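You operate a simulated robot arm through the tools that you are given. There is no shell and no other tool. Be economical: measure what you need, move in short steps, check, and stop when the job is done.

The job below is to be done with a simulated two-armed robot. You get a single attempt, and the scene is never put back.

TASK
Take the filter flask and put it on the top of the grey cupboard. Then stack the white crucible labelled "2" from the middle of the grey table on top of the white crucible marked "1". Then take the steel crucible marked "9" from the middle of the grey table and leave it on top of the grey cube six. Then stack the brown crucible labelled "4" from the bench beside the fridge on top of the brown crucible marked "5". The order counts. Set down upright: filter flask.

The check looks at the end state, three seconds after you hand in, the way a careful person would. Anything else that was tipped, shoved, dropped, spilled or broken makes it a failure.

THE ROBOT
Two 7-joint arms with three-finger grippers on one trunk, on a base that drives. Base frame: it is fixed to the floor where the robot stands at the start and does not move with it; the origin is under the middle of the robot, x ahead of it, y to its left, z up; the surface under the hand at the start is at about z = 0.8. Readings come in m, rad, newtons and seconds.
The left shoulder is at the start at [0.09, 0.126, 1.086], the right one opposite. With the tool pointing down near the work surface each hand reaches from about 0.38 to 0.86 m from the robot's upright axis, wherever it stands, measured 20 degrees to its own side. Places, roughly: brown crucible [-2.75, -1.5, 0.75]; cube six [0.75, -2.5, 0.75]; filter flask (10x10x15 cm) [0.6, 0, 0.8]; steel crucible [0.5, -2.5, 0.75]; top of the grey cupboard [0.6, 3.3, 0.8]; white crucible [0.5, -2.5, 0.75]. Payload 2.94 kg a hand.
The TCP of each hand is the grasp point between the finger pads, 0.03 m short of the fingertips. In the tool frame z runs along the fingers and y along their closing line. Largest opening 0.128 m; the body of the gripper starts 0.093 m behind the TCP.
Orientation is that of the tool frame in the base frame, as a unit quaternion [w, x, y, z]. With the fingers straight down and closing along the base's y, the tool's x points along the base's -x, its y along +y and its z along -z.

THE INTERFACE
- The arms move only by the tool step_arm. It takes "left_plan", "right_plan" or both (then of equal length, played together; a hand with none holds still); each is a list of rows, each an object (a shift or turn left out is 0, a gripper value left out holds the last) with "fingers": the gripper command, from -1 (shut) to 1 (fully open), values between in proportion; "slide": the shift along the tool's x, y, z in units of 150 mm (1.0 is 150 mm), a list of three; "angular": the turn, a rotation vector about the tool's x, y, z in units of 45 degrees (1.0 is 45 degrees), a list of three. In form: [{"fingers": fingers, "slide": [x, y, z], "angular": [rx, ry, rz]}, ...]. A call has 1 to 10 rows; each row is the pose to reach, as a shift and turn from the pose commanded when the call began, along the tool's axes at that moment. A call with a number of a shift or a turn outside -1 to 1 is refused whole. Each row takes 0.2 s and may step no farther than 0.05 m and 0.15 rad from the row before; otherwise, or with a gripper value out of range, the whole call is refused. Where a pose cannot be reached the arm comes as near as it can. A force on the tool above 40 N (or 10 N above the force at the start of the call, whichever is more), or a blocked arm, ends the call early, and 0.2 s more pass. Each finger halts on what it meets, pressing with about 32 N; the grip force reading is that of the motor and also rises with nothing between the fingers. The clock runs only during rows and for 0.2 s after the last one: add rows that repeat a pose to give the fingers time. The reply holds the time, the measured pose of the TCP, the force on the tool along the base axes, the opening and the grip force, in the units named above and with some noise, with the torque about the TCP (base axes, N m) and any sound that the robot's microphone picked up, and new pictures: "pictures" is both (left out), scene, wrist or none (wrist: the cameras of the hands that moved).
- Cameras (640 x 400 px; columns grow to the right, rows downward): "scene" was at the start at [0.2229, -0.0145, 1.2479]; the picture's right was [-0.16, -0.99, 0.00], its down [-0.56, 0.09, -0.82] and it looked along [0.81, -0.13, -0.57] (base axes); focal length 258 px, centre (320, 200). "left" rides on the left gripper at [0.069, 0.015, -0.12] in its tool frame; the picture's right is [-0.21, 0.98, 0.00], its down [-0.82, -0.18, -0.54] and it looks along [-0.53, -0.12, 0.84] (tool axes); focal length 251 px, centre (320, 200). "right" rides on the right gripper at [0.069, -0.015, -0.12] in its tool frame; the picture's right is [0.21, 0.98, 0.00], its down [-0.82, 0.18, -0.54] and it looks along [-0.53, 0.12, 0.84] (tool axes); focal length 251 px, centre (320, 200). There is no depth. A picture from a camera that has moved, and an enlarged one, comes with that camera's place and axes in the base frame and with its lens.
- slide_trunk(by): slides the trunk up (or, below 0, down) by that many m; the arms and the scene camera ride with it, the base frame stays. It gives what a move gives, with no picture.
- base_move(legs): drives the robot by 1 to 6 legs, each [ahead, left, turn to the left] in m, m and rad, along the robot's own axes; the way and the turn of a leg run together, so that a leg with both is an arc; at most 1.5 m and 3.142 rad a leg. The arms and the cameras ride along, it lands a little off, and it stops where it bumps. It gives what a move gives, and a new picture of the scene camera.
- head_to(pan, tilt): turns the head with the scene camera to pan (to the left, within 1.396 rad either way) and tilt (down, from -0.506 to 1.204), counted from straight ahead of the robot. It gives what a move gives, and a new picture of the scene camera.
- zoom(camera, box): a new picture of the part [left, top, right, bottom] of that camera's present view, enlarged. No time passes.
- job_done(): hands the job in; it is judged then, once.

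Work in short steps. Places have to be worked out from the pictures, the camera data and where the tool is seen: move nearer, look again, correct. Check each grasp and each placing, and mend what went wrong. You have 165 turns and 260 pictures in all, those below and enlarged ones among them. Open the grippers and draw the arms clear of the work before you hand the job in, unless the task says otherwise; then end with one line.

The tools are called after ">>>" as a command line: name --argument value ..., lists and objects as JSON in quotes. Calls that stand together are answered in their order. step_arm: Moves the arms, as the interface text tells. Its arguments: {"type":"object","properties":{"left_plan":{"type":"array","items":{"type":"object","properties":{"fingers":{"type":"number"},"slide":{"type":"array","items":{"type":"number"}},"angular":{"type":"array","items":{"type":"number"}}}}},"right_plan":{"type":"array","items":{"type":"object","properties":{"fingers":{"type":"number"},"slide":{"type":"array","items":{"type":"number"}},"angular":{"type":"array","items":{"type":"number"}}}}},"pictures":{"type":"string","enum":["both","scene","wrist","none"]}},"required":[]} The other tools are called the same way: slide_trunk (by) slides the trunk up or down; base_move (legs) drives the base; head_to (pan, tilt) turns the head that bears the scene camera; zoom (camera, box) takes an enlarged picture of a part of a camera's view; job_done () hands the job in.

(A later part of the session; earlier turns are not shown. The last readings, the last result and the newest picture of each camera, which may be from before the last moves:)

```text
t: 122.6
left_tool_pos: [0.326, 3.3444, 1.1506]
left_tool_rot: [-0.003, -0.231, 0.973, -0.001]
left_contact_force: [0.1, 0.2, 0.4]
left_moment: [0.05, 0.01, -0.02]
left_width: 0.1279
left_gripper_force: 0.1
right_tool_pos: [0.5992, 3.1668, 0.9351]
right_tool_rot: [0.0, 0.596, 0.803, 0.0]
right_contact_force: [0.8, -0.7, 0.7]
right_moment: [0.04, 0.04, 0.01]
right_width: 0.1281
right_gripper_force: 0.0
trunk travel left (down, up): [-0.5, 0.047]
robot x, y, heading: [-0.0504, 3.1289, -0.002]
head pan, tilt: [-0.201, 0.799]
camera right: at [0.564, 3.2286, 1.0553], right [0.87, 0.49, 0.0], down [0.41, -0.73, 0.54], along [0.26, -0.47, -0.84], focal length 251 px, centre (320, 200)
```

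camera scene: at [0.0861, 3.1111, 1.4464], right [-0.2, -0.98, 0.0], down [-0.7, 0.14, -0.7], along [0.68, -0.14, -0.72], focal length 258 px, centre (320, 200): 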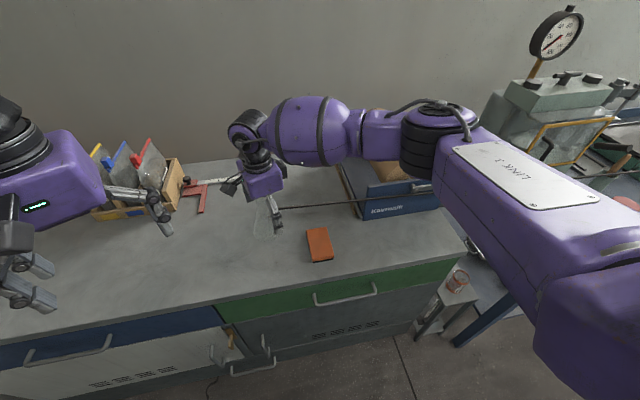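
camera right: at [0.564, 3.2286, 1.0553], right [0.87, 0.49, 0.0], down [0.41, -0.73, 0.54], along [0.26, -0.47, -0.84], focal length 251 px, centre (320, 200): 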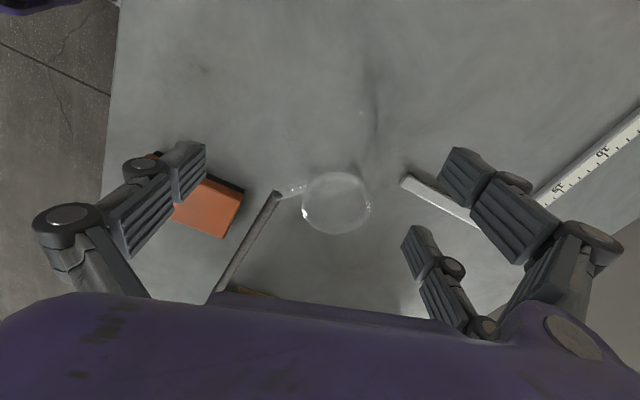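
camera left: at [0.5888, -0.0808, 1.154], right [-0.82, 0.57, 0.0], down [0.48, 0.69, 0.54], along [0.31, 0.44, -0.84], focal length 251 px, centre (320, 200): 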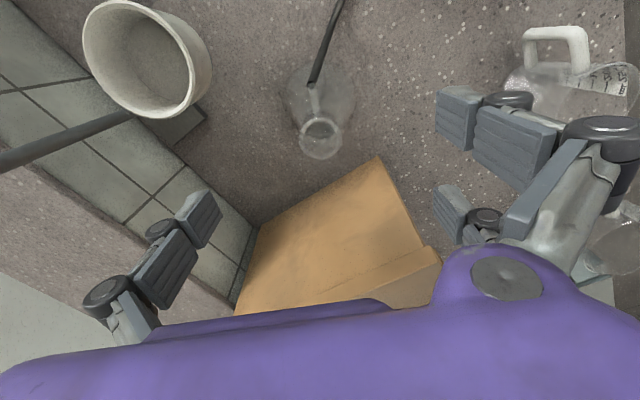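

Centred and free. Rise straight up.

>>> step_arm --right_plan '[{"slide": [0, 0, -0.15]}, {"slide": [0, 0, -0.35]}, {"slide": [0, 0, -0.6]}, {"slide": [0, 0, -0.85]}, {"slide": [0, 0, -1]}]' --pictures "none"

>>> step_arm --right_plan '[{"slide": [0, 0, -0.25]}, {"slide": [0, 0, -0.5]}, {"slide": [0, -0.1, -0.75]}, {"slide": [0, -0.3, -0.9]}, {"slide": [0, -0.5, -1]}, {"slide": [0, -0.7, -1]}]'

```text
t: 123.8
left_tool_pos: [0.3248, 3.3455, 1.1507]
left_tool_rot: [-0.002, -0.231, 0.973, -0.002]
left_contact_force: [0.3, 0.4, -0.2]
left_moment: [0.01, 0.0, 0.02]
left_width: 0.1279
left_gripper_force: 0.1
right_tool_pos: [0.5992, 3.1718, 1.0847]
right_tool_rot: [0.0, 0.596, 0.803, 0.0]
right_contact_force: [-0.4, 0.9, -0.3]
right_moment: [-0.02, 0.01, 0.02]
right_width: 0.1279
right_gripper_force: 0.0
trunk travel left (down, up): [-0.5, 0.047]
robot x, y, heading: [-0.0482, 3.1277, -0.001]
head pan, tilt: [-0.201, 0.799]
```

```text
t: 125.2
left_tool_pos: [0.3264, 3.3448, 1.1512]
left_tool_rot: [-0.002, -0.23, 0.973, -0.001]
left_contact_force: [0.5, -0.2, 0.1]
left_moment: [0.03, 0.01, 0.02]
left_width: 0.1277
left_gripper_force: 0.1
right_tool_pos: [0.4982, 3.137, 1.2343]
right_tool_rot: [-0.001, 0.596, 0.803, 0.0]
right_contact_force: [-0.5, -0.3, 0.5]
right_moment: [0.01, -0.03, -0.03]
right_width: 0.1277
right_gripper_force: 0.0
trunk travel left (down, up): [-0.5, 0.047]
robot x, y, heading: [-0.0482, 3.1294, -0.004]
head pan, tilt: [-0.201, 0.799]
camera scene: at [0.0852, 3.1103, 1.4465], right [-0.2, -0.98, 0.0], down [-0.7, 0.14, -0.7], along [0.68, -0.14, -0.72], focal length 258 px, centre (320, 200)
camera right: at [0.4638, 3.1989, 1.3544], right [0.87, 0.49, 0.0], down [0.41, -0.73, 0.54], along [0.26, -0.47, -0.84], focal length 251 px, centre (320, 200)
```

scene: 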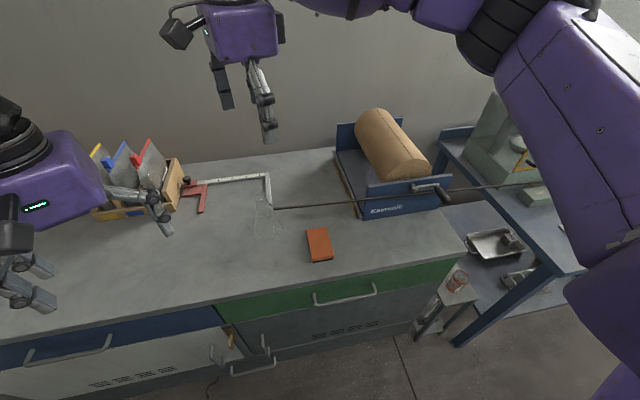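
right: 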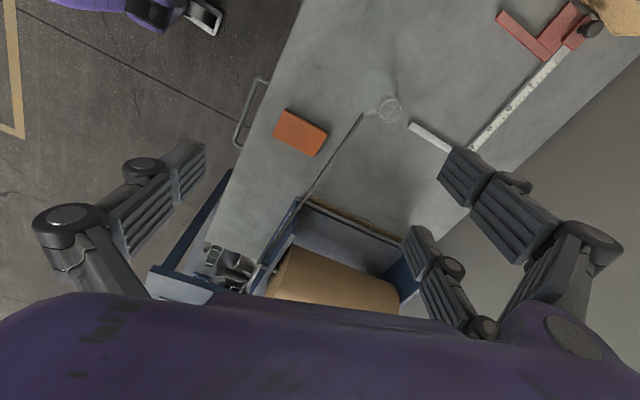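

Filter flask placed upright and free. Now back off and head for the grey table at y≈-2.5.

>>> base_move --legs '[[-0.55, -0.02, 0], [0, -1.3, 0], [0, -1.3, 0]]'

>>> head_to --pan -1.0 --tilt 0.5

```text
t: 151.4
left_tool_pos: [-0.2844, 0.6572, 1.1507]
left_tool_rot: [-0.002, -0.214, 0.977, -0.002]
left_contact_force: [0.6, 0.2, -0.5]
left_moment: [-0.02, 0.0, -0.01]
left_width: 0.128
left_gripper_force: 0.0
right_tool_pos: [-0.117, 0.4446, 1.2334]
right_tool_rot: [0.0, 0.609, 0.793, 0.0]
right_contact_force: [-0.7, -0.4, -0.1]
right_moment: [0.01, 0.02, 0.0]
right_width: 0.1279
right_gripper_force: 0.0
trunk travel left (down, up): [-0.5, 0.047]
robot x, y, heading: [-0.6672, 0.4538, -0.036]
head pan, tilt: [-0.201, 0.799]
camera scene: at [-0.5317, 0.4315, 1.4464], right [-0.24, -0.97, 0.0], down [-0.7, 0.17, -0.7], along [0.68, -0.16, -0.72], focal length 258 px, centre (320, 200)
```

scene: 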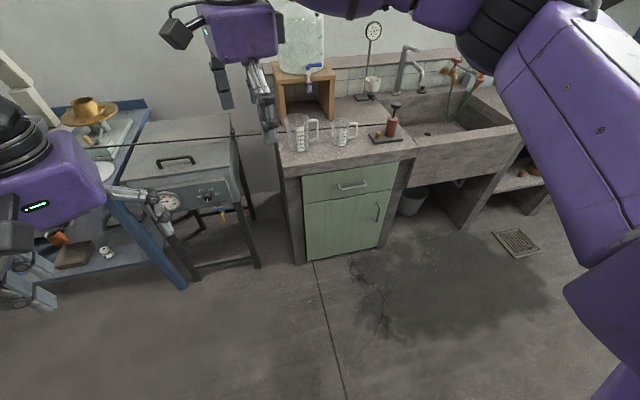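

```text
t: 152.5
left_tool_pos: [-0.2833, 0.6569, 1.1502]
left_tool_rot: [-0.002, -0.215, 0.977, -0.002]
left_contact_force: [-0.6, 0.6, 0.2]
left_moment: [0.01, 0.03, 0.01]
left_width: 0.128
left_gripper_force: 0.0
right_tool_pos: [-0.1179, 0.4427, 1.234]
right_tool_rot: [0.0, 0.61, 0.793, 0.0]
right_contact_force: [0.6, 0.3, 0.4]
right_moment: [-0.02, -0.01, 0.01]
right_width: 0.1283
right_gripper_force: 0.0
trunk travel left (down, up): [-0.5, 0.047]
robot x, y, heading: [-0.6675, 0.454, -0.034]
head pan, tilt: [-1.0, 0.499]
camera scene: at [-0.5637, 0.3721, 1.4723], right [-0.86, -0.51, 0.0], down [-0.24, 0.41, -0.88], along [0.45, -0.76, -0.48], focal length 258 px, centre (320, 200)
```

scene: 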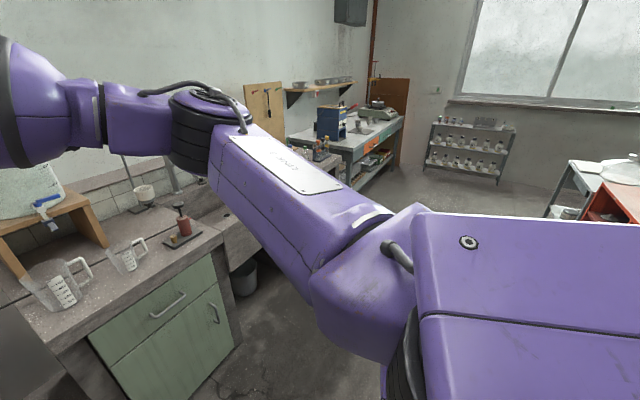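

Floor is clear. Continue to the right, correcting heading.

>>> base_move --legs '[[0, 0, 0.035], [0, -1.3, 0], [0, -1.2, 0]]'

>>> head_to --pan -0.3 --tilt 0.6

```text
t: 174.8
left_tool_pos: [-0.2774, -1.8097, 1.1505]
left_tool_rot: [-0.002, -0.246, 0.969, -0.003]
left_contact_force: [0.5, -0.2, -0.7]
left_moment: [-0.02, -0.01, -0.01]
left_width: 0.128
left_gripper_force: 0.1
right_tool_pos: [-0.0986, -2.0118, 1.2333]
right_tool_rot: [0.001, 0.583, 0.812, 0.0]
right_contact_force: [0.0, -1.3, -0.2]
right_moment: [0.02, 0.01, 0.0]
right_width: 0.1278
right_gripper_force: 0.0
trunk travel left (down, up): [-0.5, 0.047]
robot x, y, heading: [-0.6479, -2.0385, 0.026]
head pan, tilt: [-1.0, 0.499]
camera scene: at [-0.5387, -2.1123, 1.4724], right [-0.83, -0.56, 0.0], down [-0.27, 0.4, -0.88], along [0.49, -0.73, -0.48], focal length 258 px, centre (320, 200)
```

scene: 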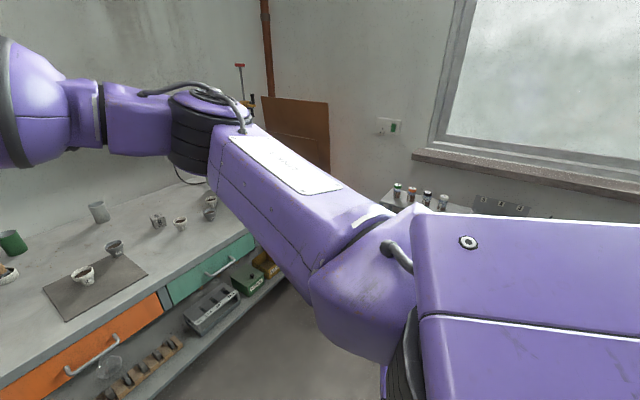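

```text
t: 175.9
left_tool_pos: [-0.2783, -1.8082, 1.1517]
left_tool_rot: [-0.003, -0.245, 0.969, -0.002]
left_contact_force: [0.3, -0.3, 0.8]
left_moment: [-0.04, 0.0, -0.03]
left_width: 0.1281
left_gripper_force: 0.1
right_tool_pos: [-0.0986, -2.0131, 1.2334]
right_tool_rot: [-0.001, 0.583, 0.812, 0.0]
right_contact_force: [-0.5, -0.1, 0.2]
right_moment: [0.03, -0.01, -0.01]
right_width: 0.1279
right_gripper_force: 0.1
trunk travel left (down, up): [-0.5, 0.047]
robot x, y, heading: [-0.6453, -2.0381, 0.028]
head pan, tilt: [-0.3, 0.6]
camera scene: at [-0.5048, -2.061, 1.4633], right [-0.27, -0.96, 0.0], down [-0.54, 0.15, -0.83], along [0.79, -0.22, -0.56], focal length 258 px, centre (320, 200)
```

scene: 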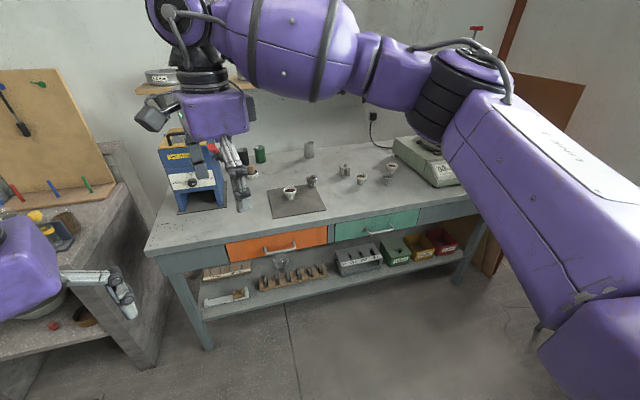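

I see the table with several small crucibles. Zoom in on them.

>>> zoom --camera "scene" --box '[230, 130, 410, 230]'

```text
3.56 times, centred on (320, 180) of scene
camera zoom: at [-0.5048, -2.061, 1.4633], right [-0.27, -0.96, 0.0], down [-0.54, 0.15, -0.83], along [0.79, -0.22, -0.56], focal length 919 px, centre (320, 271)
```

zoom: 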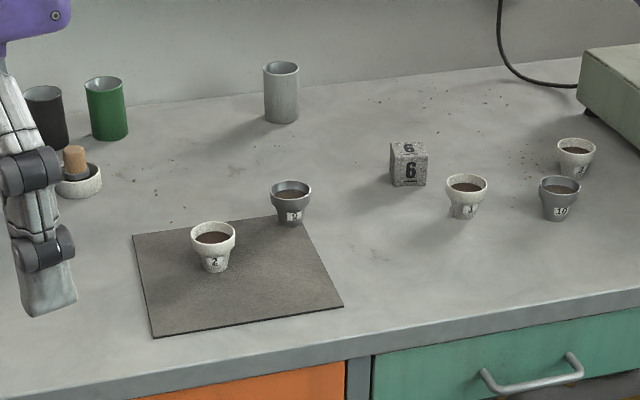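

Crucible "2" ≈[0.54,-2.20], "9" ≈[0.66,-2.34], cube six ≈[0.70,-2.54], a white one ≈[0.59,-2.60]. I approach the table to about x=-0.06, y=-2.25.

>>> base_move --legs '[[0, 0, -0.028], [0, -0.2, 0], [0.57, 0, 0]]'

>>> head_to --pan -0.3 --tilt 0.85

```text
t: 181.5
left_tool_pos: [0.3089, -2.0165, 1.1521]
left_tool_rot: [-0.001, -0.234, 0.972, -0.003]
left_contact_force: [-0.6, 0.0, -0.3]
left_moment: [0.03, -0.01, -0.02]
left_width: 0.1281
left_gripper_force: 0.0
right_tool_pos: [0.4831, -2.2232, 1.2346]
right_tool_rot: [0.0, 0.593, 0.805, 0.0]
right_contact_force: [-0.5, 0.5, 0.5]
right_moment: [0.01, 0.02, -0.02]
right_width: 0.1278
right_gripper_force: 0.2
trunk travel left (down, up): [-0.5, 0.047]
robot x, y, heading: [-0.0636, -2.2338, 0.003]
head pan, tilt: [-0.3, 0.6]
camera scene: at [0.0763, -2.2626, 1.4634], right [-0.29, -0.96, 0.0], down [-0.54, 0.17, -0.83], along [0.79, -0.24, -0.56], focal length 258 px, centre (320, 200)
```

scene: 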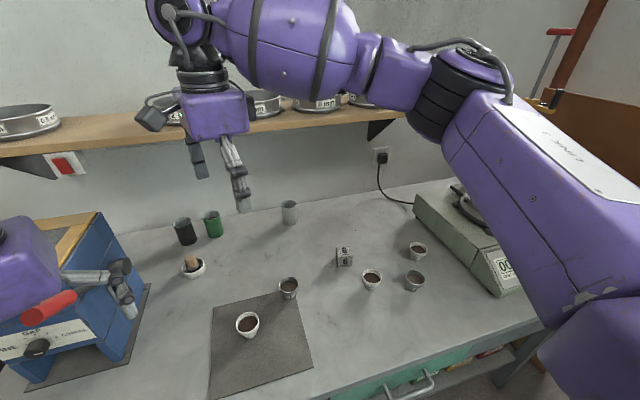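

```text
t: 182.3
left_tool_pos: [0.3089, -2.0178, 1.1511]
left_tool_rot: [-0.002, -0.233, 0.972, -0.001]
left_contact_force: [-1.3, 0.1, 0.3]
left_moment: [-0.01, -0.02, 0.01]
left_width: 0.1277
left_gripper_force: 0.0
right_tool_pos: [0.4841, -2.2243, 1.2329]
right_tool_rot: [0.0, 0.593, 0.805, 0.0]
right_contact_force: [0.4, 0.0, 0.7]
right_moment: [0.03, 0.01, -0.03]
right_width: 0.128
right_gripper_force: 0.1
trunk travel left (down, up): [-0.5, 0.047]
robot x, y, heading: [-0.0642, -2.2369, 0.004]
head pan, tilt: [-0.3, 0.85]
camera scene: at [0.0673, -2.2596, 1.4424], right [-0.29, -0.96, 0.0], down [-0.72, 0.22, -0.66], along [0.63, -0.19, -0.75], focal length 258 px, centre (320, 200)
```

scene: 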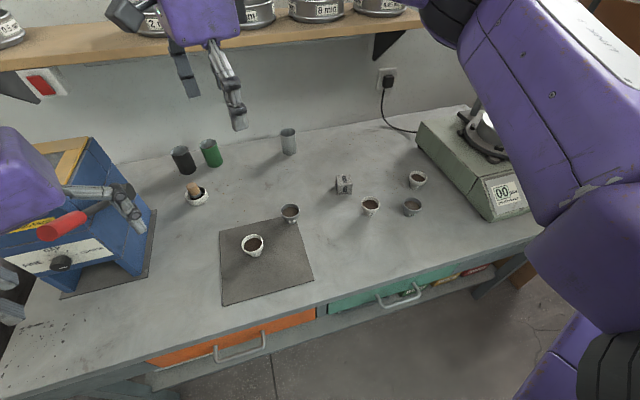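

>>> zoom --camera "scene" --box '[220, 165, 330, 265]'

>>> zoom --camera "scene" --box '[320, 160, 440, 230]'

```text
4.00 times, centred on (275, 215) of scene
camera zoom: at [0.0673, -2.2596, 1.4424], right [-0.29, -0.96, 0.0], down [-0.72, 0.22, -0.66], along [0.63, -0.19, -0.75], focal length 1034 px, centre (500, 140)
```

zoom: 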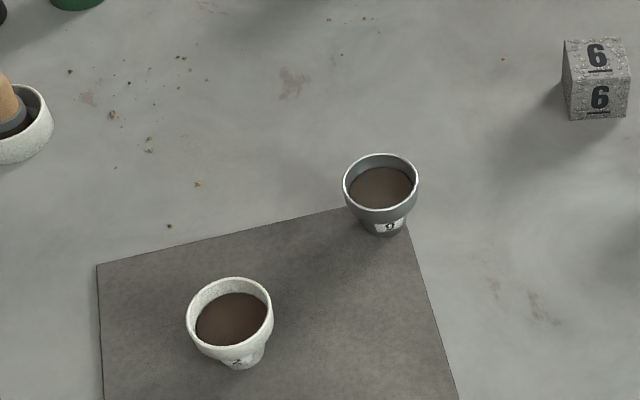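

```text
5.33 times, centred on (380, 195) of scene
camera zoom: at [0.0673, -2.2596, 1.4424], right [-0.29, -0.96, 0.0], down [-0.72, 0.22, -0.66], along [0.63, -0.19, -0.75], focal length 1378 px, centre (0, 227)
```

zoom: 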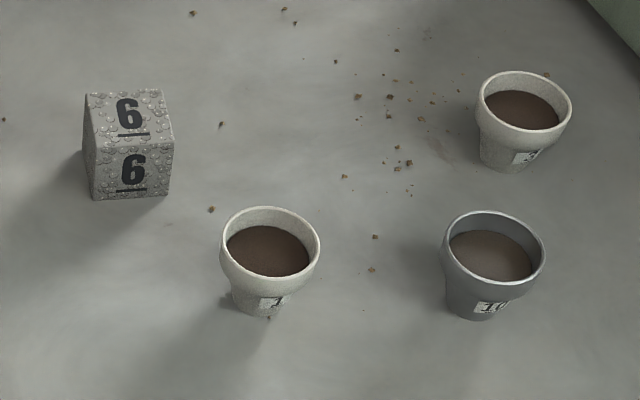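

White "2" ≈[0.498,-2.185] (rim z≈0.81), "1" ≈[0.538,-2.573], "9" ≈[0.584,-2.317], cube top ≈[0.672,-2.533]. Lower the right hand over "2".

>>> step_arm --right_plan '[{"slide": [0.07, 0.05, 0.2]}, {"slide": [0.15, 0.1, 0.4]}, {"slide": [0.22, 0.165, 0.6]}, {"slide": [0.22, 0.165, 0.8]}, {"slide": [0.22, 0.165, 1]}, {"slide": [0.22, 0.165, 1]}]'

```text
t: 183.7
left_tool_pos: [0.3094, -2.0173, 1.152]
left_tool_rot: [-0.003, -0.234, 0.972, -0.003]
left_contact_force: [0.0, -0.3, 0.1]
left_moment: [0.02, 0.0, -0.01]
left_width: 0.128
left_gripper_force: 0.0
right_tool_pos: [0.4984, -2.1847, 1.081]
right_tool_rot: [0.0, 0.592, 0.806, 0.0]
right_contact_force: [-0.6, 0.0, -0.5]
right_moment: [0.02, 0.02, -0.02]
right_width: 0.1282
right_gripper_force: 0.0
trunk travel left (down, up): [-0.5, 0.047]
robot x, y, heading: [-0.0657, -2.2355, 0.002]
head pan, tilt: [-0.3, 0.85]
camera scene: at [0.0667, -2.2594, 1.4425], right [-0.29, -0.96, 0.0], down [-0.72, 0.22, -0.66], along [0.63, -0.19, -0.75], focal length 258 px, centre (320, 200)
camera right: at [0.4639, -2.1227, 1.2016], right [0.87, 0.49, 0.0], down [0.42, -0.73, 0.54], along [0.27, -0.47, -0.84], focal length 251 px, centre (320, 200)
```

scene: 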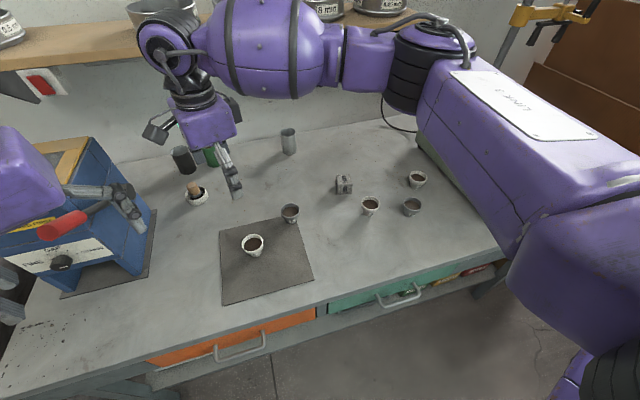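
right: 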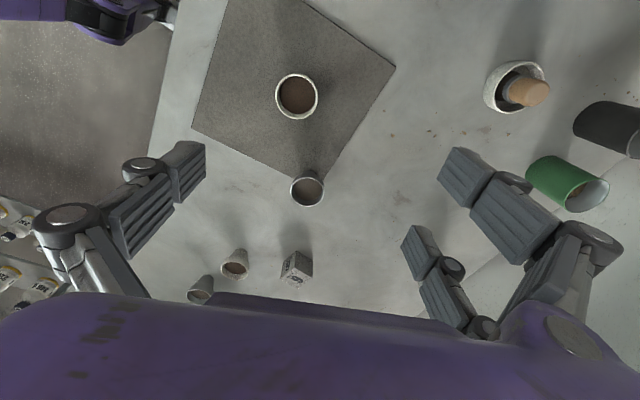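

Comparing both cameras, the rims are at z≈0.85 (table ≈0.80): "2" ≈[0.469,-2.194], "9" ≈[0.550,-2.314], "1" ≈[0.508,-2.55]. Move over "2" and down to z≈0.93.

>>> step_arm --right_plan '[{"slide": [0, -0.1, 0.1]}, {"slide": [0, -0.2, 0.3]}, {"slide": [0, -0.2, 0.5]}, {"slide": [0, -0.2, 0.7]}, {"slide": [0, -0.2, 0.9]}, {"slide": [0, -0.2, 1.0]}, {"slide": [0, -0.2, 1.0]}]'

```text
t: 185.3
left_tool_pos: [0.3089, -2.0163, 1.1513]
left_tool_rot: [-0.002, -0.234, 0.972, -0.002]
left_contact_force: [0.2, -0.5, 0.3]
left_moment: [0.0, 0.02, -0.02]
left_width: 0.1282
left_gripper_force: 0.1
right_tool_pos: [0.4676, -2.1925, 0.935]
right_tool_rot: [0.0, 0.593, 0.806, 0.0]
right_contact_force: [0.1, -0.2, 0.5]
right_moment: [0.01, -0.04, 0.02]
right_width: 0.1282
right_gripper_force: 0.0
trunk travel left (down, up): [-0.5, 0.047]
robot x, y, heading: [-0.0631, -2.2366, 0.005]
head pan, tilt: [-0.3, 0.85]
camera scene: at [0.0669, -2.2596, 1.4424], right [-0.29, -0.96, 0.0], down [-0.72, 0.22, -0.66], along [0.63, -0.19, -0.75], focal length 258 px, centre (320, 200)
camera right: at [0.4329, -2.1303, 1.0551], right [0.87, 0.49, 0.0], down [0.42, -0.73, 0.54], along [0.27, -0.47, -0.84], focal length 251 px, centre (320, 200)
```

scene: 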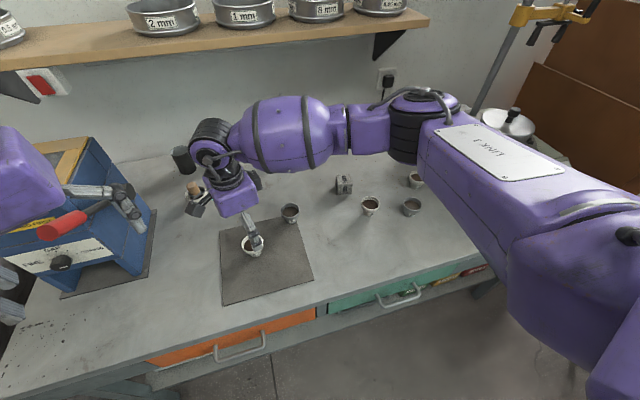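
right: 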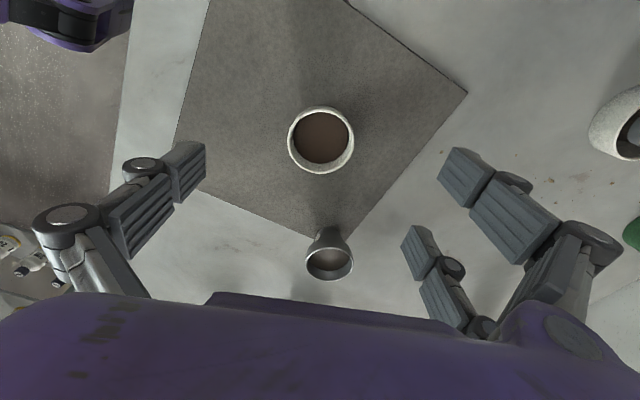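

Centred exactly. Descend to grasp height (TCP ≈0.843).

>>> step_arm --right_plan '[{"slide": [0, 0.01, 0.15]}, {"slide": [0, 0.01, 0.3]}, {"slide": [0, 0.01, 0.45]}, {"slide": [0, 0.01, 0.55]}, {"slide": [0, 0.01, 0.61]}, {"slide": [0, 0.01, 0.61]}]' --pictures "wrist"

```text
t: 186.7
left_tool_pos: [0.3095, -2.0161, 1.1516]
left_tool_rot: [-0.002, -0.234, 0.972, -0.002]
left_contact_force: [0.0, -0.5, -0.2]
left_moment: [0.0, -0.02, 0.0]
left_width: 0.1279
left_gripper_force: 0.0
right_tool_pos: [0.4692, -2.1925, 0.8427]
right_tool_rot: [0.0, 0.593, 0.805, -0.001]
right_contact_force: [0.5, 0.1, -0.7]
right_moment: [0.02, -0.01, -0.01]
right_width: 0.1282
right_gripper_force: 0.0
trunk travel left (down, up): [-0.5, 0.047]
robot x, y, heading: [-0.0656, -2.2364, -0.003]
head pan, tilt: [-0.3, 0.85]
camera right: at [0.435, -2.1309, 0.9634], right [0.87, 0.49, 0.0], down [0.42, -0.73, 0.54], along [0.27, -0.47, -0.84], focal length 251 px, centre (320, 200)
```

right: 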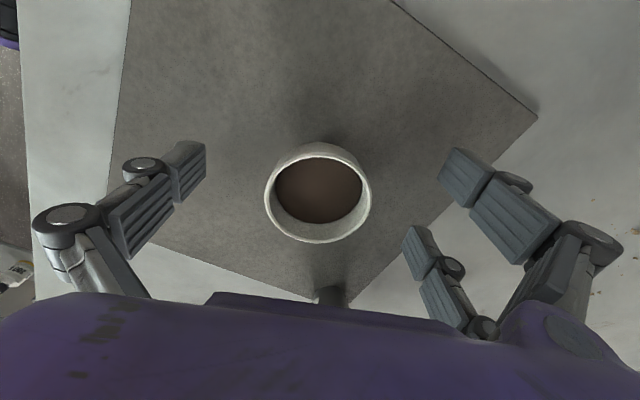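

Well centred. Close.

>>> step_arm --right_plan '[{"fingers": 0.5}, {"fingers": 0.1}, {"fingers": -0.2}, {"fingers": -0.5}, {"fingers": -1}, {"fingers": -1}]' --pictures "wrist"

```text
t: 188.1
left_tool_pos: [0.3094, -2.0162, 1.1507]
left_tool_rot: [-0.001, -0.233, 0.973, -0.003]
left_contact_force: [0.1, 0.7, 0.1]
left_moment: [-0.01, 0.0, 0.02]
left_width: 0.1278
left_gripper_force: 0.0
right_tool_pos: [0.4695, -2.1912, 0.8444]
right_tool_rot: [0.0, 0.593, 0.805, 0.0]
right_contact_force: [-0.6, 0.4, 0.8]
right_moment: [0.0, -0.01, 0.0]
right_width: 0.0461
right_gripper_force: 32.2
trunk travel left (down, up): [-0.5, 0.047]
robot x, y, heading: [-0.0671, -2.2357, 0.002]
head pan, tilt: [-0.3, 0.85]
camera right: at [0.4351, -2.1309, 0.9637], right [0.87, 0.49, 0.0], down [0.42, -0.73, 0.54], along [0.27, -0.47, -0.84], focal length 251 px, centre (320, 200)
```

right: 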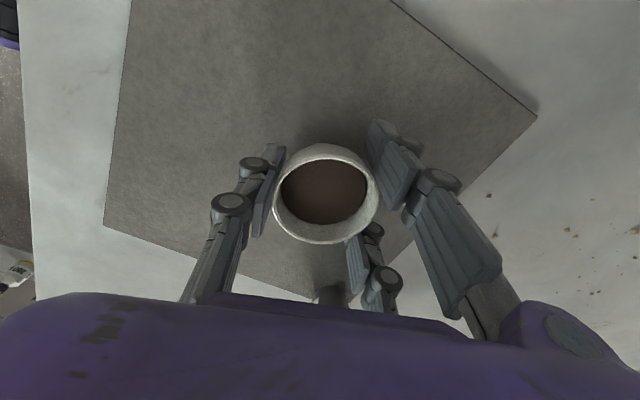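

Gripped at 46 mm, level. Lift 10 cm and check.

>>> step_arm --right_plan '[{"slide": [0, 0, -0.1]}, {"slide": [0, 0, -0.25]}, {"slide": [0, 0, -0.4]}, {"slide": [0, 0, -0.55]}, {"slide": [0, 0, -0.7]}, {"slide": [0, 0, -0.7]}]' --pictures "both"

```text
t: 189.5
left_tool_pos: [0.3104, -2.016, 1.1508]
left_tool_rot: [-0.002, -0.233, 0.972, -0.002]
left_contact_force: [-0.3, -0.5, 0.3]
left_moment: [0.01, -0.01, -0.01]
left_width: 0.1281
left_gripper_force: 0.0
right_tool_pos: [0.4718, -2.1928, 0.9476]
right_tool_rot: [0.0, 0.593, 0.805, 0.0]
right_contact_force: [-0.5, -0.3, -0.8]
right_moment: [0.01, -0.02, 0.01]
right_width: 0.0461
right_gripper_force: 31.6
trunk travel left (down, up): [-0.5, 0.047]
robot x, y, heading: [-0.0625, -2.2338, 0.005]
head pan, tilt: [-0.3, 0.85]
camera scene: at [0.0673, -2.2596, 1.4423], right [-0.29, -0.96, 0.0], down [-0.72, 0.22, -0.66], along [0.63, -0.19, -0.75], focal length 258 px, centre (320, 200)
camera right: at [0.4366, -2.1309, 1.0679], right [0.87, 0.49, 0.0], down [0.42, -0.73, 0.54], along [0.27, -0.47, -0.84], focal length 251 px, centre (320, 200)
```

scene: 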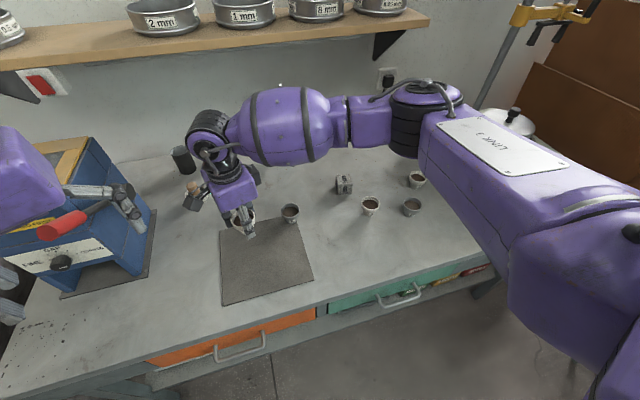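
right: 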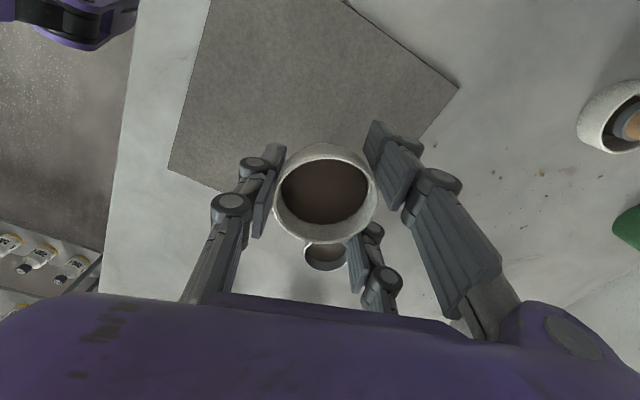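

Held securely (~1 N). Re-measure crucible "1" from the scene camera at high zoom before moving.

>>> zoom --camera "scene" --box '[340, 180, 400, 230]'

>>> zoom --camera "scene" --box '[320, 165, 380, 205]'

```text
8.00 times, centred on (370, 205) of scene
camera zoom: at [0.0673, -2.2596, 1.4423], right [-0.29, -0.96, 0.0], down [-0.72, 0.22, -0.66], along [0.63, -0.19, -0.75], focal length 2067 px, centre (-80, 160)
```

zoom: 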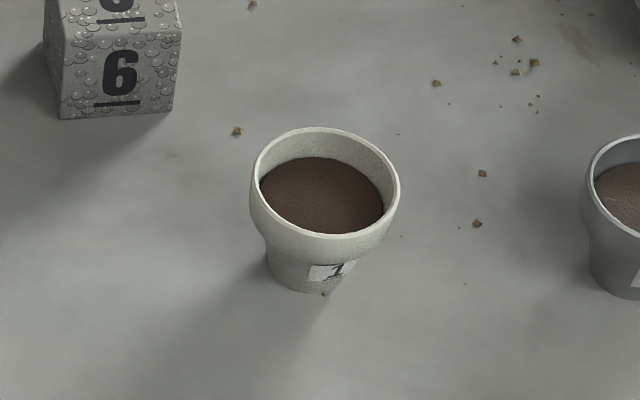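

```text
10.00 times, centred on (350, 185) of scene
camera zoom: at [0.0673, -2.2596, 1.4423], right [-0.29, -0.96, 0.0], down [-0.72, 0.22, -0.66], along [0.63, -0.19, -0.75], focal length 2584 px, centre (20, 350)
```

zoom: 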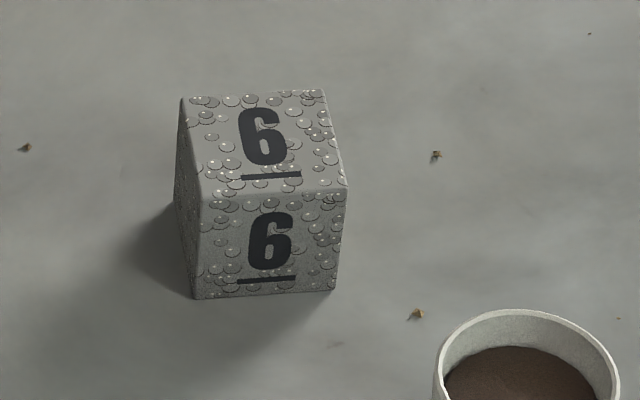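

"1" confirmed at [0.509,-2.555], cube top centre ≈[0.628,-2.514], top z≈0.85. Carry "2" over at height in two calls.

>>> step_arm --right_plan '[{"slide": [-0.1, -0.02, -0.05]}, {"slide": [-0.28, -0.06, -0.1]}, {"slide": [-0.46, -0.1, -0.1]}, {"slide": [-0.64, -0.14, -0.1]}, {"slide": [-0.82, -0.18, -0.1]}, {"slide": [-1, -0.2155, -0.1]}]' --pictures "none"

>>> step_arm --right_plan '[{"slide": [-0.18, -0.04, 0]}, {"slide": [-0.36, -0.08, 0]}, {"slide": [-0.54, -0.12, 0]}, {"slide": [-0.72, -0.16, 0]}, {"slide": [-0.88, -0.2, 0]}, {"slide": [-1, -0.2155, 0]}]' --pictures "scene"

```text
t: 190.9
left_tool_pos: [0.3102, -2.0171, 1.1517]
left_tool_rot: [-0.001, -0.234, 0.972, -0.001]
left_contact_force: [0.1, -0.2, 0.6]
left_moment: [0.02, -0.07, -0.02]
left_width: 0.1278
left_gripper_force: 0.0
right_tool_pos: [0.4852, -2.3443, 0.9615]
right_tool_rot: [0.0, 0.593, 0.805, 0.0]
right_contact_force: [0.2, -0.2, -0.5]
right_moment: [0.01, 0.0, -0.01]
right_width: 0.0453
right_gripper_force: 31.5
trunk travel left (down, up): [-0.5, 0.047]
robot x, y, heading: [-0.0637, -2.2364, 0.001]
head pan, tilt: [-0.3, 0.85]
```

```text
t: 192.3
left_tool_pos: [0.3093, -2.0167, 1.1516]
left_tool_rot: [-0.002, -0.233, 0.972, -0.001]
left_contact_force: [0.8, -0.2, -0.1]
left_moment: [0.03, -0.02, -0.02]
left_width: 0.1279
left_gripper_force: 0.1
right_tool_pos: [0.4989, -2.4999, 0.9618]
right_tool_rot: [-0.001, 0.592, 0.806, 0.0]
right_contact_force: [-0.5, 0.5, -0.7]
right_moment: [-0.01, 0.01, 0.0]
right_width: 0.0455
right_gripper_force: 31.9
trunk travel left (down, up): [-0.5, 0.047]
robot x, y, heading: [-0.0663, -2.2326, 0.004]
head pan, tilt: [-0.3, 0.85]
camera scene: at [0.0669, -2.2601, 1.4424], right [-0.29, -0.96, 0.0], down [-0.72, 0.22, -0.66], along [0.63, -0.19, -0.75], focal length 258 px, centre (320, 200)
```

scene: 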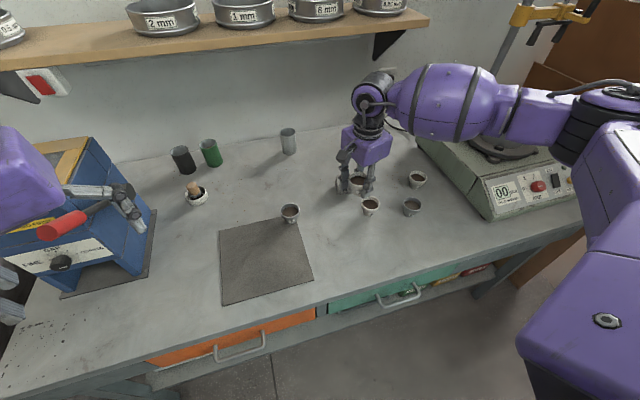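

Move the last 5.5 cm to be directly over "1".

>>> step_arm --right_plan '[{"slide": [-0.12, -0.024, 0]}, {"slide": [-0.24, -0.048, 0]}, {"slide": [-0.36, -0.072, 0]}, {"slide": [-0.36, -0.072, 0]}]' --pictures "wrist"

>>> zoom --camera "scene" --box '[320, 150, 420, 230]'

```text
t: 193.3
left_tool_pos: [0.3108, -2.0163, 1.1522]
left_tool_rot: [-0.002, -0.234, 0.972, -0.002]
left_contact_force: [0.2, 0.3, -0.2]
left_moment: [-0.01, 0.02, 0.02]
left_width: 0.1277
left_gripper_force: 0.1
right_tool_pos: [0.5058, -2.5532, 0.9638]
right_tool_rot: [0.0, 0.594, 0.805, -0.001]
right_contact_force: [0.4, 0.8, -0.7]
right_moment: [-0.01, 0.01, 0.02]
right_width: 0.0458
right_gripper_force: 32.2
trunk travel left (down, up): [-0.5, 0.047]
robot x, y, heading: [-0.0678, -2.2363, 0.001]
head pan, tilt: [-0.3, 0.85]
camera right: at [0.4703, -2.4913, 1.0837], right [0.87, 0.49, 0.0], down [0.42, -0.73, 0.54], along [0.27, -0.47, -0.84], focal length 251 px, centre (320, 200)
```

right: 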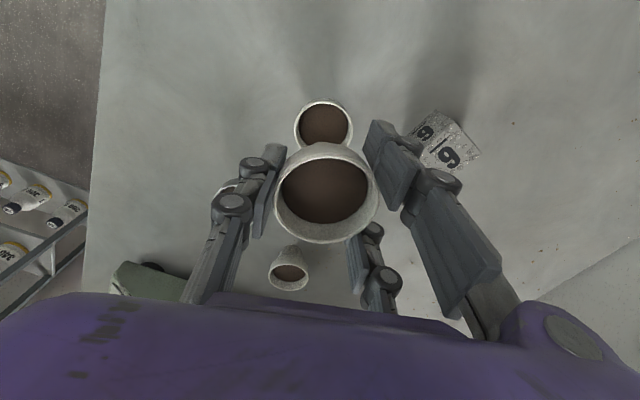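

```text
5.00 times, centred on (370, 190) of scene
camera zoom: at [0.0679, -2.2581, 1.443], right [-0.27, -0.96, 0.0], down [-0.72, 0.2, -0.67], along [0.64, -0.18, -0.75], focal length 1292 px, centre (70, 250)
```

zoom: 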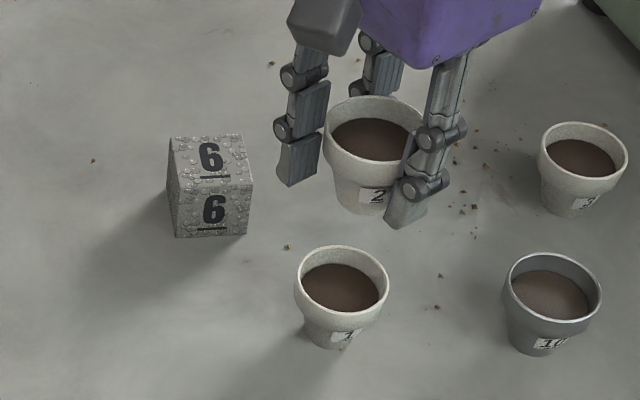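

Aligned within ~2 mm. Descend to just above contact.

>>> step_arm --right_plan '[{"slide": [-0.01, 0, 0.1]}, {"slide": [-0.01, 0, 0.2]}, {"slide": [-0.01, 0, 0.3]}, {"slide": [-0.01, 0, 0.4]}, {"slide": [-0.01, 0, 0.4]}]' --pictures "wrist"

>>> zoom --camera "scene" --box '[320, 150, 420, 230]'

```text
t: 194.5
left_tool_pos: [0.3088, -2.0174, 1.1506]
left_tool_rot: [-0.003, -0.234, 0.972, -0.003]
left_contact_force: [0.1, -0.9, -0.3]
left_moment: [0.04, 0.01, -0.04]
left_width: 0.1278
left_gripper_force: 0.1
right_tool_pos: [0.5064, -2.5547, 0.9015]
right_tool_rot: [0.0, 0.592, 0.806, 0.0]
right_contact_force: [0.3, 0.4, 0.0]
right_moment: [-0.03, 0.02, -0.02]
right_width: 0.0455
right_gripper_force: 32.0
trunk travel left (down, up): [-0.5, 0.047]
robot x, y, heading: [-0.0641, -2.2375, 0.004]
head pan, tilt: [-0.3, 0.85]
camera right: at [0.4717, -2.4921, 1.0218], right [0.87, 0.49, 0.0], down [0.42, -0.73, 0.54], along [0.27, -0.47, -0.84], focal length 251 px, centre (320, 200)
```

right: 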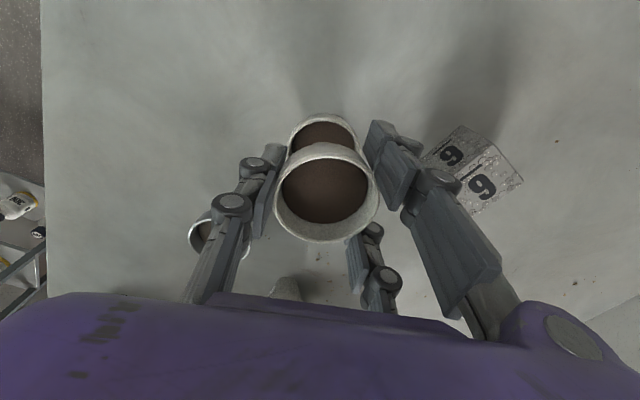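

```text
5.00 times, centred on (370, 190) of scene
camera zoom: at [0.0691, -2.2558, 1.4442], right [-0.24, -0.97, 0.0], down [-0.71, 0.18, -0.68], along [0.66, -0.16, -0.74], focal length 1292 px, centre (70, 250)
```

zoom: 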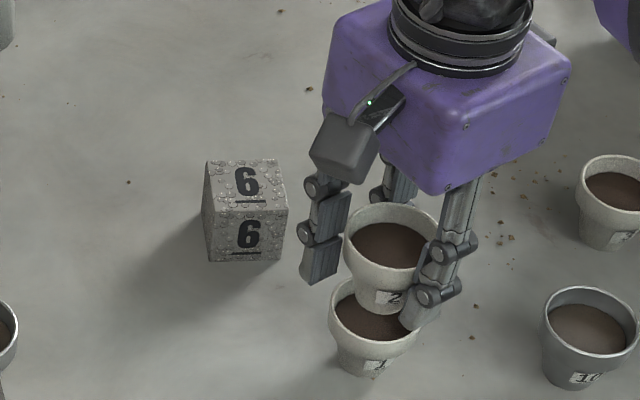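

The body pose seems to be swaying slightly; check the whole scene for arm contact before continuing.

>>> zoom --camera "scene" --box '[0, 0, 640, 400]'

```text
1.00 times, centred on (320, 200) of scene (not enlarged: the box is as wide or as high as the picture)
camera zoom: at [0.0691, -2.2558, 1.4442], right [-0.24, -0.97, 0.0], down [-0.71, 0.18, -0.68], along [0.66, -0.16, -0.74], focal length 258 px, centre (320, 200)
```

zoom: 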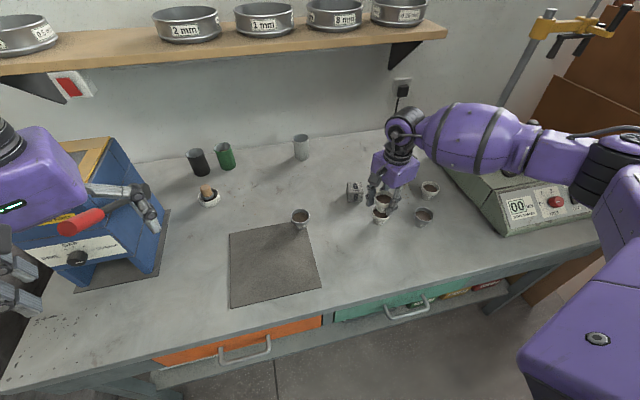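

No visible contact with anything; positions still agree within 3 mm. Creep down to contact.

>>> step_arm --right_plan '[{"slide": [0, -0.01, 0.03]}, {"slide": [0, -0.01, 0.06]}, {"slide": [0, -0.01, 0.06]}]' --pictures "none"

>>> step_arm --right_plan '[{"slide": [0, 0, 0.02]}, {"slide": [0, 0, 0.035]}, {"slide": [0, 0, 0.035]}]' --pictures "none"

>>> zoom --camera "scene" --box '[330, 140, 450, 240]'

```text
t: 195.3
left_tool_pos: [0.3092, -2.0167, 1.1515]
left_tool_rot: [-0.002, -0.233, 0.972, -0.001]
left_contact_force: [0.1, -0.4, -0.7]
left_moment: [0.0, 0.02, -0.05]
left_width: 0.128
left_gripper_force: 0.2
right_tool_pos: [0.5041, -2.5556, 0.8919]
right_tool_rot: [0.0, 0.592, 0.806, 0.0]
right_contact_force: [-1.0, 0.0, -0.5]
right_moment: [0.0, 0.03, 0.0]
right_width: 0.0454
right_gripper_force: 31.9
trunk travel left (down, up): [-0.5, 0.047]
robot x, y, heading: [-0.0656, -2.2333, 0.009]
head pan, tilt: [-0.3, 0.85]
```

```text
t: 196.1
left_tool_pos: [0.3099, -2.0168, 1.1523]
left_tool_rot: [-0.002, -0.233, 0.972, -0.001]
left_contact_force: [-1.3, 0.0, 0.2]
left_moment: [-0.03, 0.0, 0.01]
left_width: 0.128
left_gripper_force: 0.1
right_tool_pos: [0.5033, -2.555, 0.8877]
right_tool_rot: [0.0, 0.593, 0.806, 0.0]
right_contact_force: [0.6, -0.1, -0.7]
right_moment: [0.01, 0.01, 0.01]
right_width: 0.0452
right_gripper_force: 31.9
trunk travel left (down, up): [-0.5, 0.047]
robot x, y, heading: [-0.0663, -2.2405, 0.003]
head pan, tilt: [-0.3, 0.85]
```

```text
4.00 times, centred on (390, 190) of scene
camera zoom: at [0.0696, -2.2552, 1.4445], right [-0.23, -0.97, 0.0], down [-0.71, 0.17, -0.68], along [0.66, -0.16, -0.73], focal length 1034 px, centre (40, 240)
```

zoom: 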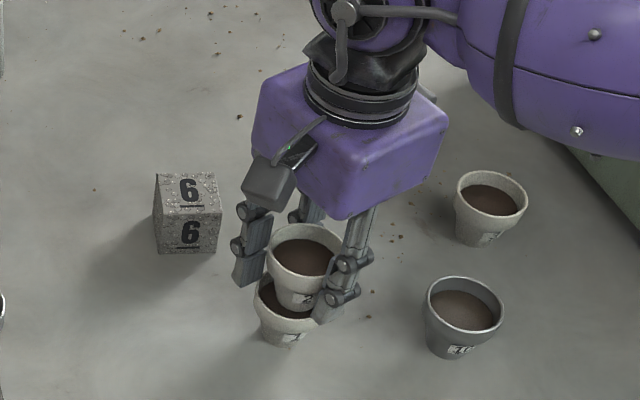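

Base of "2" is inside the rim of "1", aligned; continue in tiny steps until contact.

>>> step_arm --right_plan '[{"slide": [0, 0, 0.015]}, {"slide": [0, 0, 0.03]}, {"slide": [0, 0, 0.03]}]' --pictures "none"

>>> step_arm --right_plan '[{"slide": [0, 0, 0.015]}, {"slide": [0, 0, 0.03]}, {"slide": [0, 0, 0.03]}]' --pictures "wrist"

```text
t: 196.9
left_tool_pos: [0.3092, -2.0169, 1.152]
left_tool_rot: [-0.003, -0.234, 0.972, -0.001]
left_contact_force: [0.2, 0.7, -0.7]
left_moment: [0.01, 0.0, -0.03]
left_width: 0.1281
left_gripper_force: 0.1
right_tool_pos: [0.5029, -2.5558, 0.8829]
right_tool_rot: [0.001, 0.593, 0.805, 0.0]
right_contact_force: [0.8, -0.2, -0.4]
right_moment: [-0.02, 0.01, -0.01]
right_width: 0.0453
right_gripper_force: 31.9
trunk travel left (down, up): [-0.5, 0.047]
robot x, y, heading: [-0.0656, -2.2337, 0.003]
head pan, tilt: [-0.3, 0.85]
```

```text
t: 197.7
left_tool_pos: [0.3094, -2.0169, 1.152]
left_tool_rot: [-0.002, -0.234, 0.972, -0.002]
left_contact_force: [-0.4, 1.5, 0.7]
left_moment: [0.02, 0.0, -0.02]
left_width: 0.1279
left_gripper_force: 0.0
right_tool_pos: [0.5019, -2.5555, 0.8799]
right_tool_rot: [0.001, 0.593, 0.805, 0.001]
right_contact_force: [0.4, 0.5, 5.4]
right_moment: [0.07, -0.11, -0.01]
right_width: 0.0454
right_gripper_force: 32.3
trunk travel left (down, up): [-0.5, 0.047]
robot x, y, heading: [-0.0615, -2.2323, 0.005]
head pan, tilt: [-0.3, 0.85]
camera right: at [0.4679, -2.4934, 0.9996], right [0.87, 0.49, 0.0], down [0.42, -0.73, 0.54], along [0.27, -0.47, -0.84], focal length 251 px, centre (320, 200)
```

right: 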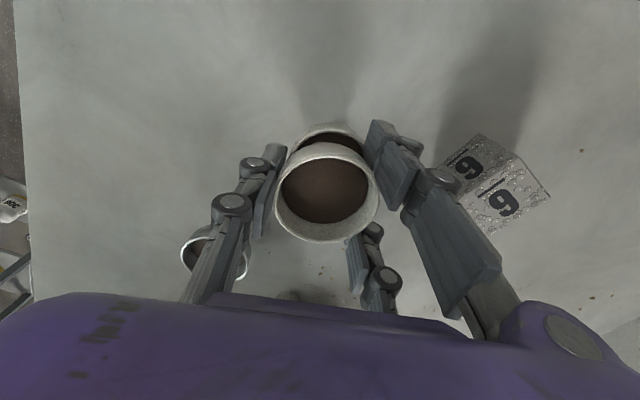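

Contact (≈5 N) with "2" resting on the fill of "1". Open partly and slowly.

>>> step_arm --right_plan '[{"fingers": -0.25}, {"fingers": -0.2}, {"fingers": -0.1}, {"fingers": 0.1}, {"fingers": 0.3}, {"fingers": 0.4}, {"fingers": 0.4}]' --pictures "wrist"

>>> zoom --camera "scene" --box '[330, 140, 450, 240]'

```text
t: 199.3
left_tool_pos: [0.3095, -2.0175, 1.1515]
left_tool_rot: [-0.003, -0.234, 0.972, -0.002]
left_contact_force: [-0.1, 0.4, 0.4]
left_moment: [-0.01, 0.01, 0.01]
left_width: 0.1282
left_gripper_force: 0.1
right_tool_pos: [0.502, -2.5549, 0.8786]
right_tool_rot: [0.0, 0.592, 0.806, 0.0]
right_contact_force: [-0.8, 0.7, -0.4]
right_moment: [-0.01, 0.02, 0.04]
right_width: 0.0896
right_gripper_force: 0.0
trunk travel left (down, up): [-0.5, 0.047]
robot x, y, heading: [-0.0658, -2.237, 0.005]
head pan, tilt: [-0.3, 0.85]
camera right: at [0.4677, -2.4936, 0.9987], right [0.87, 0.49, 0.0], down [0.42, -0.73, 0.54], along [0.27, -0.47, -0.84], focal length 251 px, centre (320, 200)
```

right: 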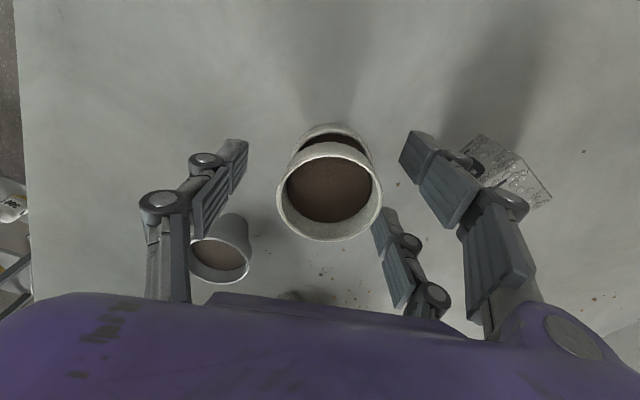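

```text
4.00 times, centred on (390, 190) of scene
camera zoom: at [0.0698, -2.255, 1.4449], right [-0.23, -0.97, 0.0], down [-0.71, 0.17, -0.68], along [0.67, -0.16, -0.73], focal length 1034 px, centre (40, 240)
```

zoom: 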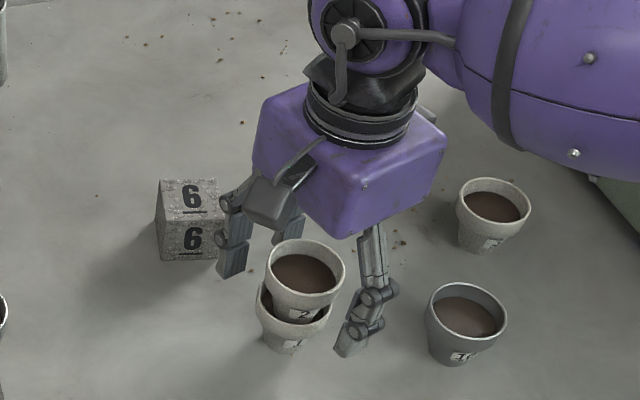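

"2" sits on "1". Rise straight up.

>>> step_arm --right_plan '[{"slide": [0, 0, -0.1]}, {"slide": [0, 0, -0.25]}, {"slide": [0, 0, -0.45]}, {"slide": [0, 0, -0.65]}, {"slide": [0, 0, -0.85]}, {"slide": [0, 0, -1]}]'

>>> zoom --camera "scene" --box '[330, 150, 450, 250]'

```text
t: 200.7
left_tool_pos: [0.309, -2.0159, 1.1517]
left_tool_rot: [-0.003, -0.234, 0.972, -0.002]
left_contact_force: [-0.6, -0.4, 0.2]
left_moment: [-0.02, 0.0, 0.01]
left_width: 0.1277
left_gripper_force: 0.0
right_tool_pos: [0.5018, -2.555, 1.0322]
right_tool_rot: [0.001, 0.593, 0.805, 0.0]
right_contact_force: [-0.2, -0.2, 0.4]
right_moment: [0.0, -0.03, -0.03]
right_width: 0.0898
right_gripper_force: 0.0
trunk travel left (down, up): [-0.5, 0.047]
robot x, y, heading: [-0.0632, -2.2367, 0.002]
head pan, tilt: [-0.3, 0.85]
camera scene: at [0.0672, -2.2592, 1.4432], right [-0.29, -0.96, 0.0], down [-0.71, 0.21, -0.67], along [0.64, -0.19, -0.74], focal length 258 px, centre (320, 200)
camera right: at [0.4673, -2.4932, 1.1512], right [0.87, 0.49, 0.0], down [0.42, -0.73, 0.54], along [0.27, -0.47, -0.84], focal length 251 px, centre (320, 200)
```

scene: 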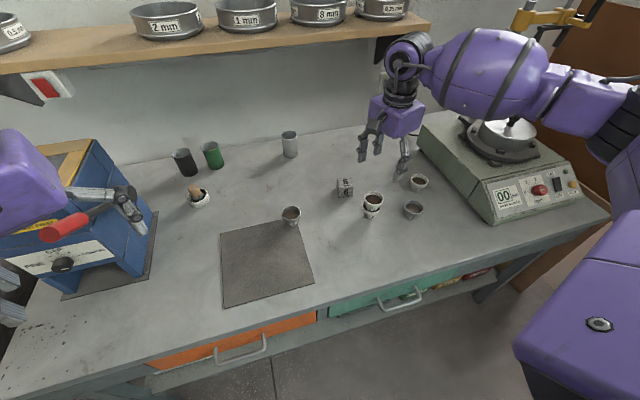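
right: 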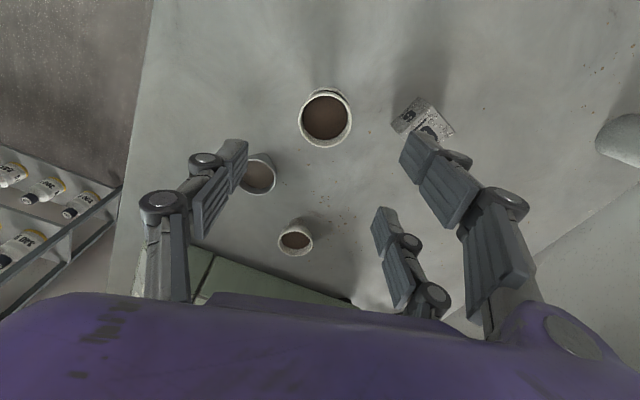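

```text
4.00 times, centred on (390, 200) of scene
camera zoom: at [0.0672, -2.2592, 1.4432], right [-0.29, -0.96, 0.0], down [-0.71, 0.21, -0.67], along [0.64, -0.19, -0.74], focal length 1034 px, centre (40, 200)
```

zoom: 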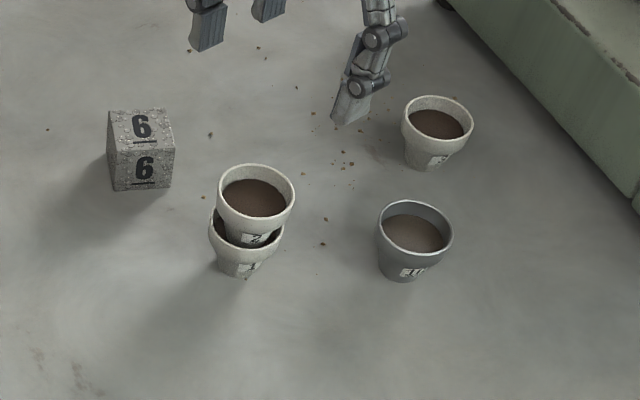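

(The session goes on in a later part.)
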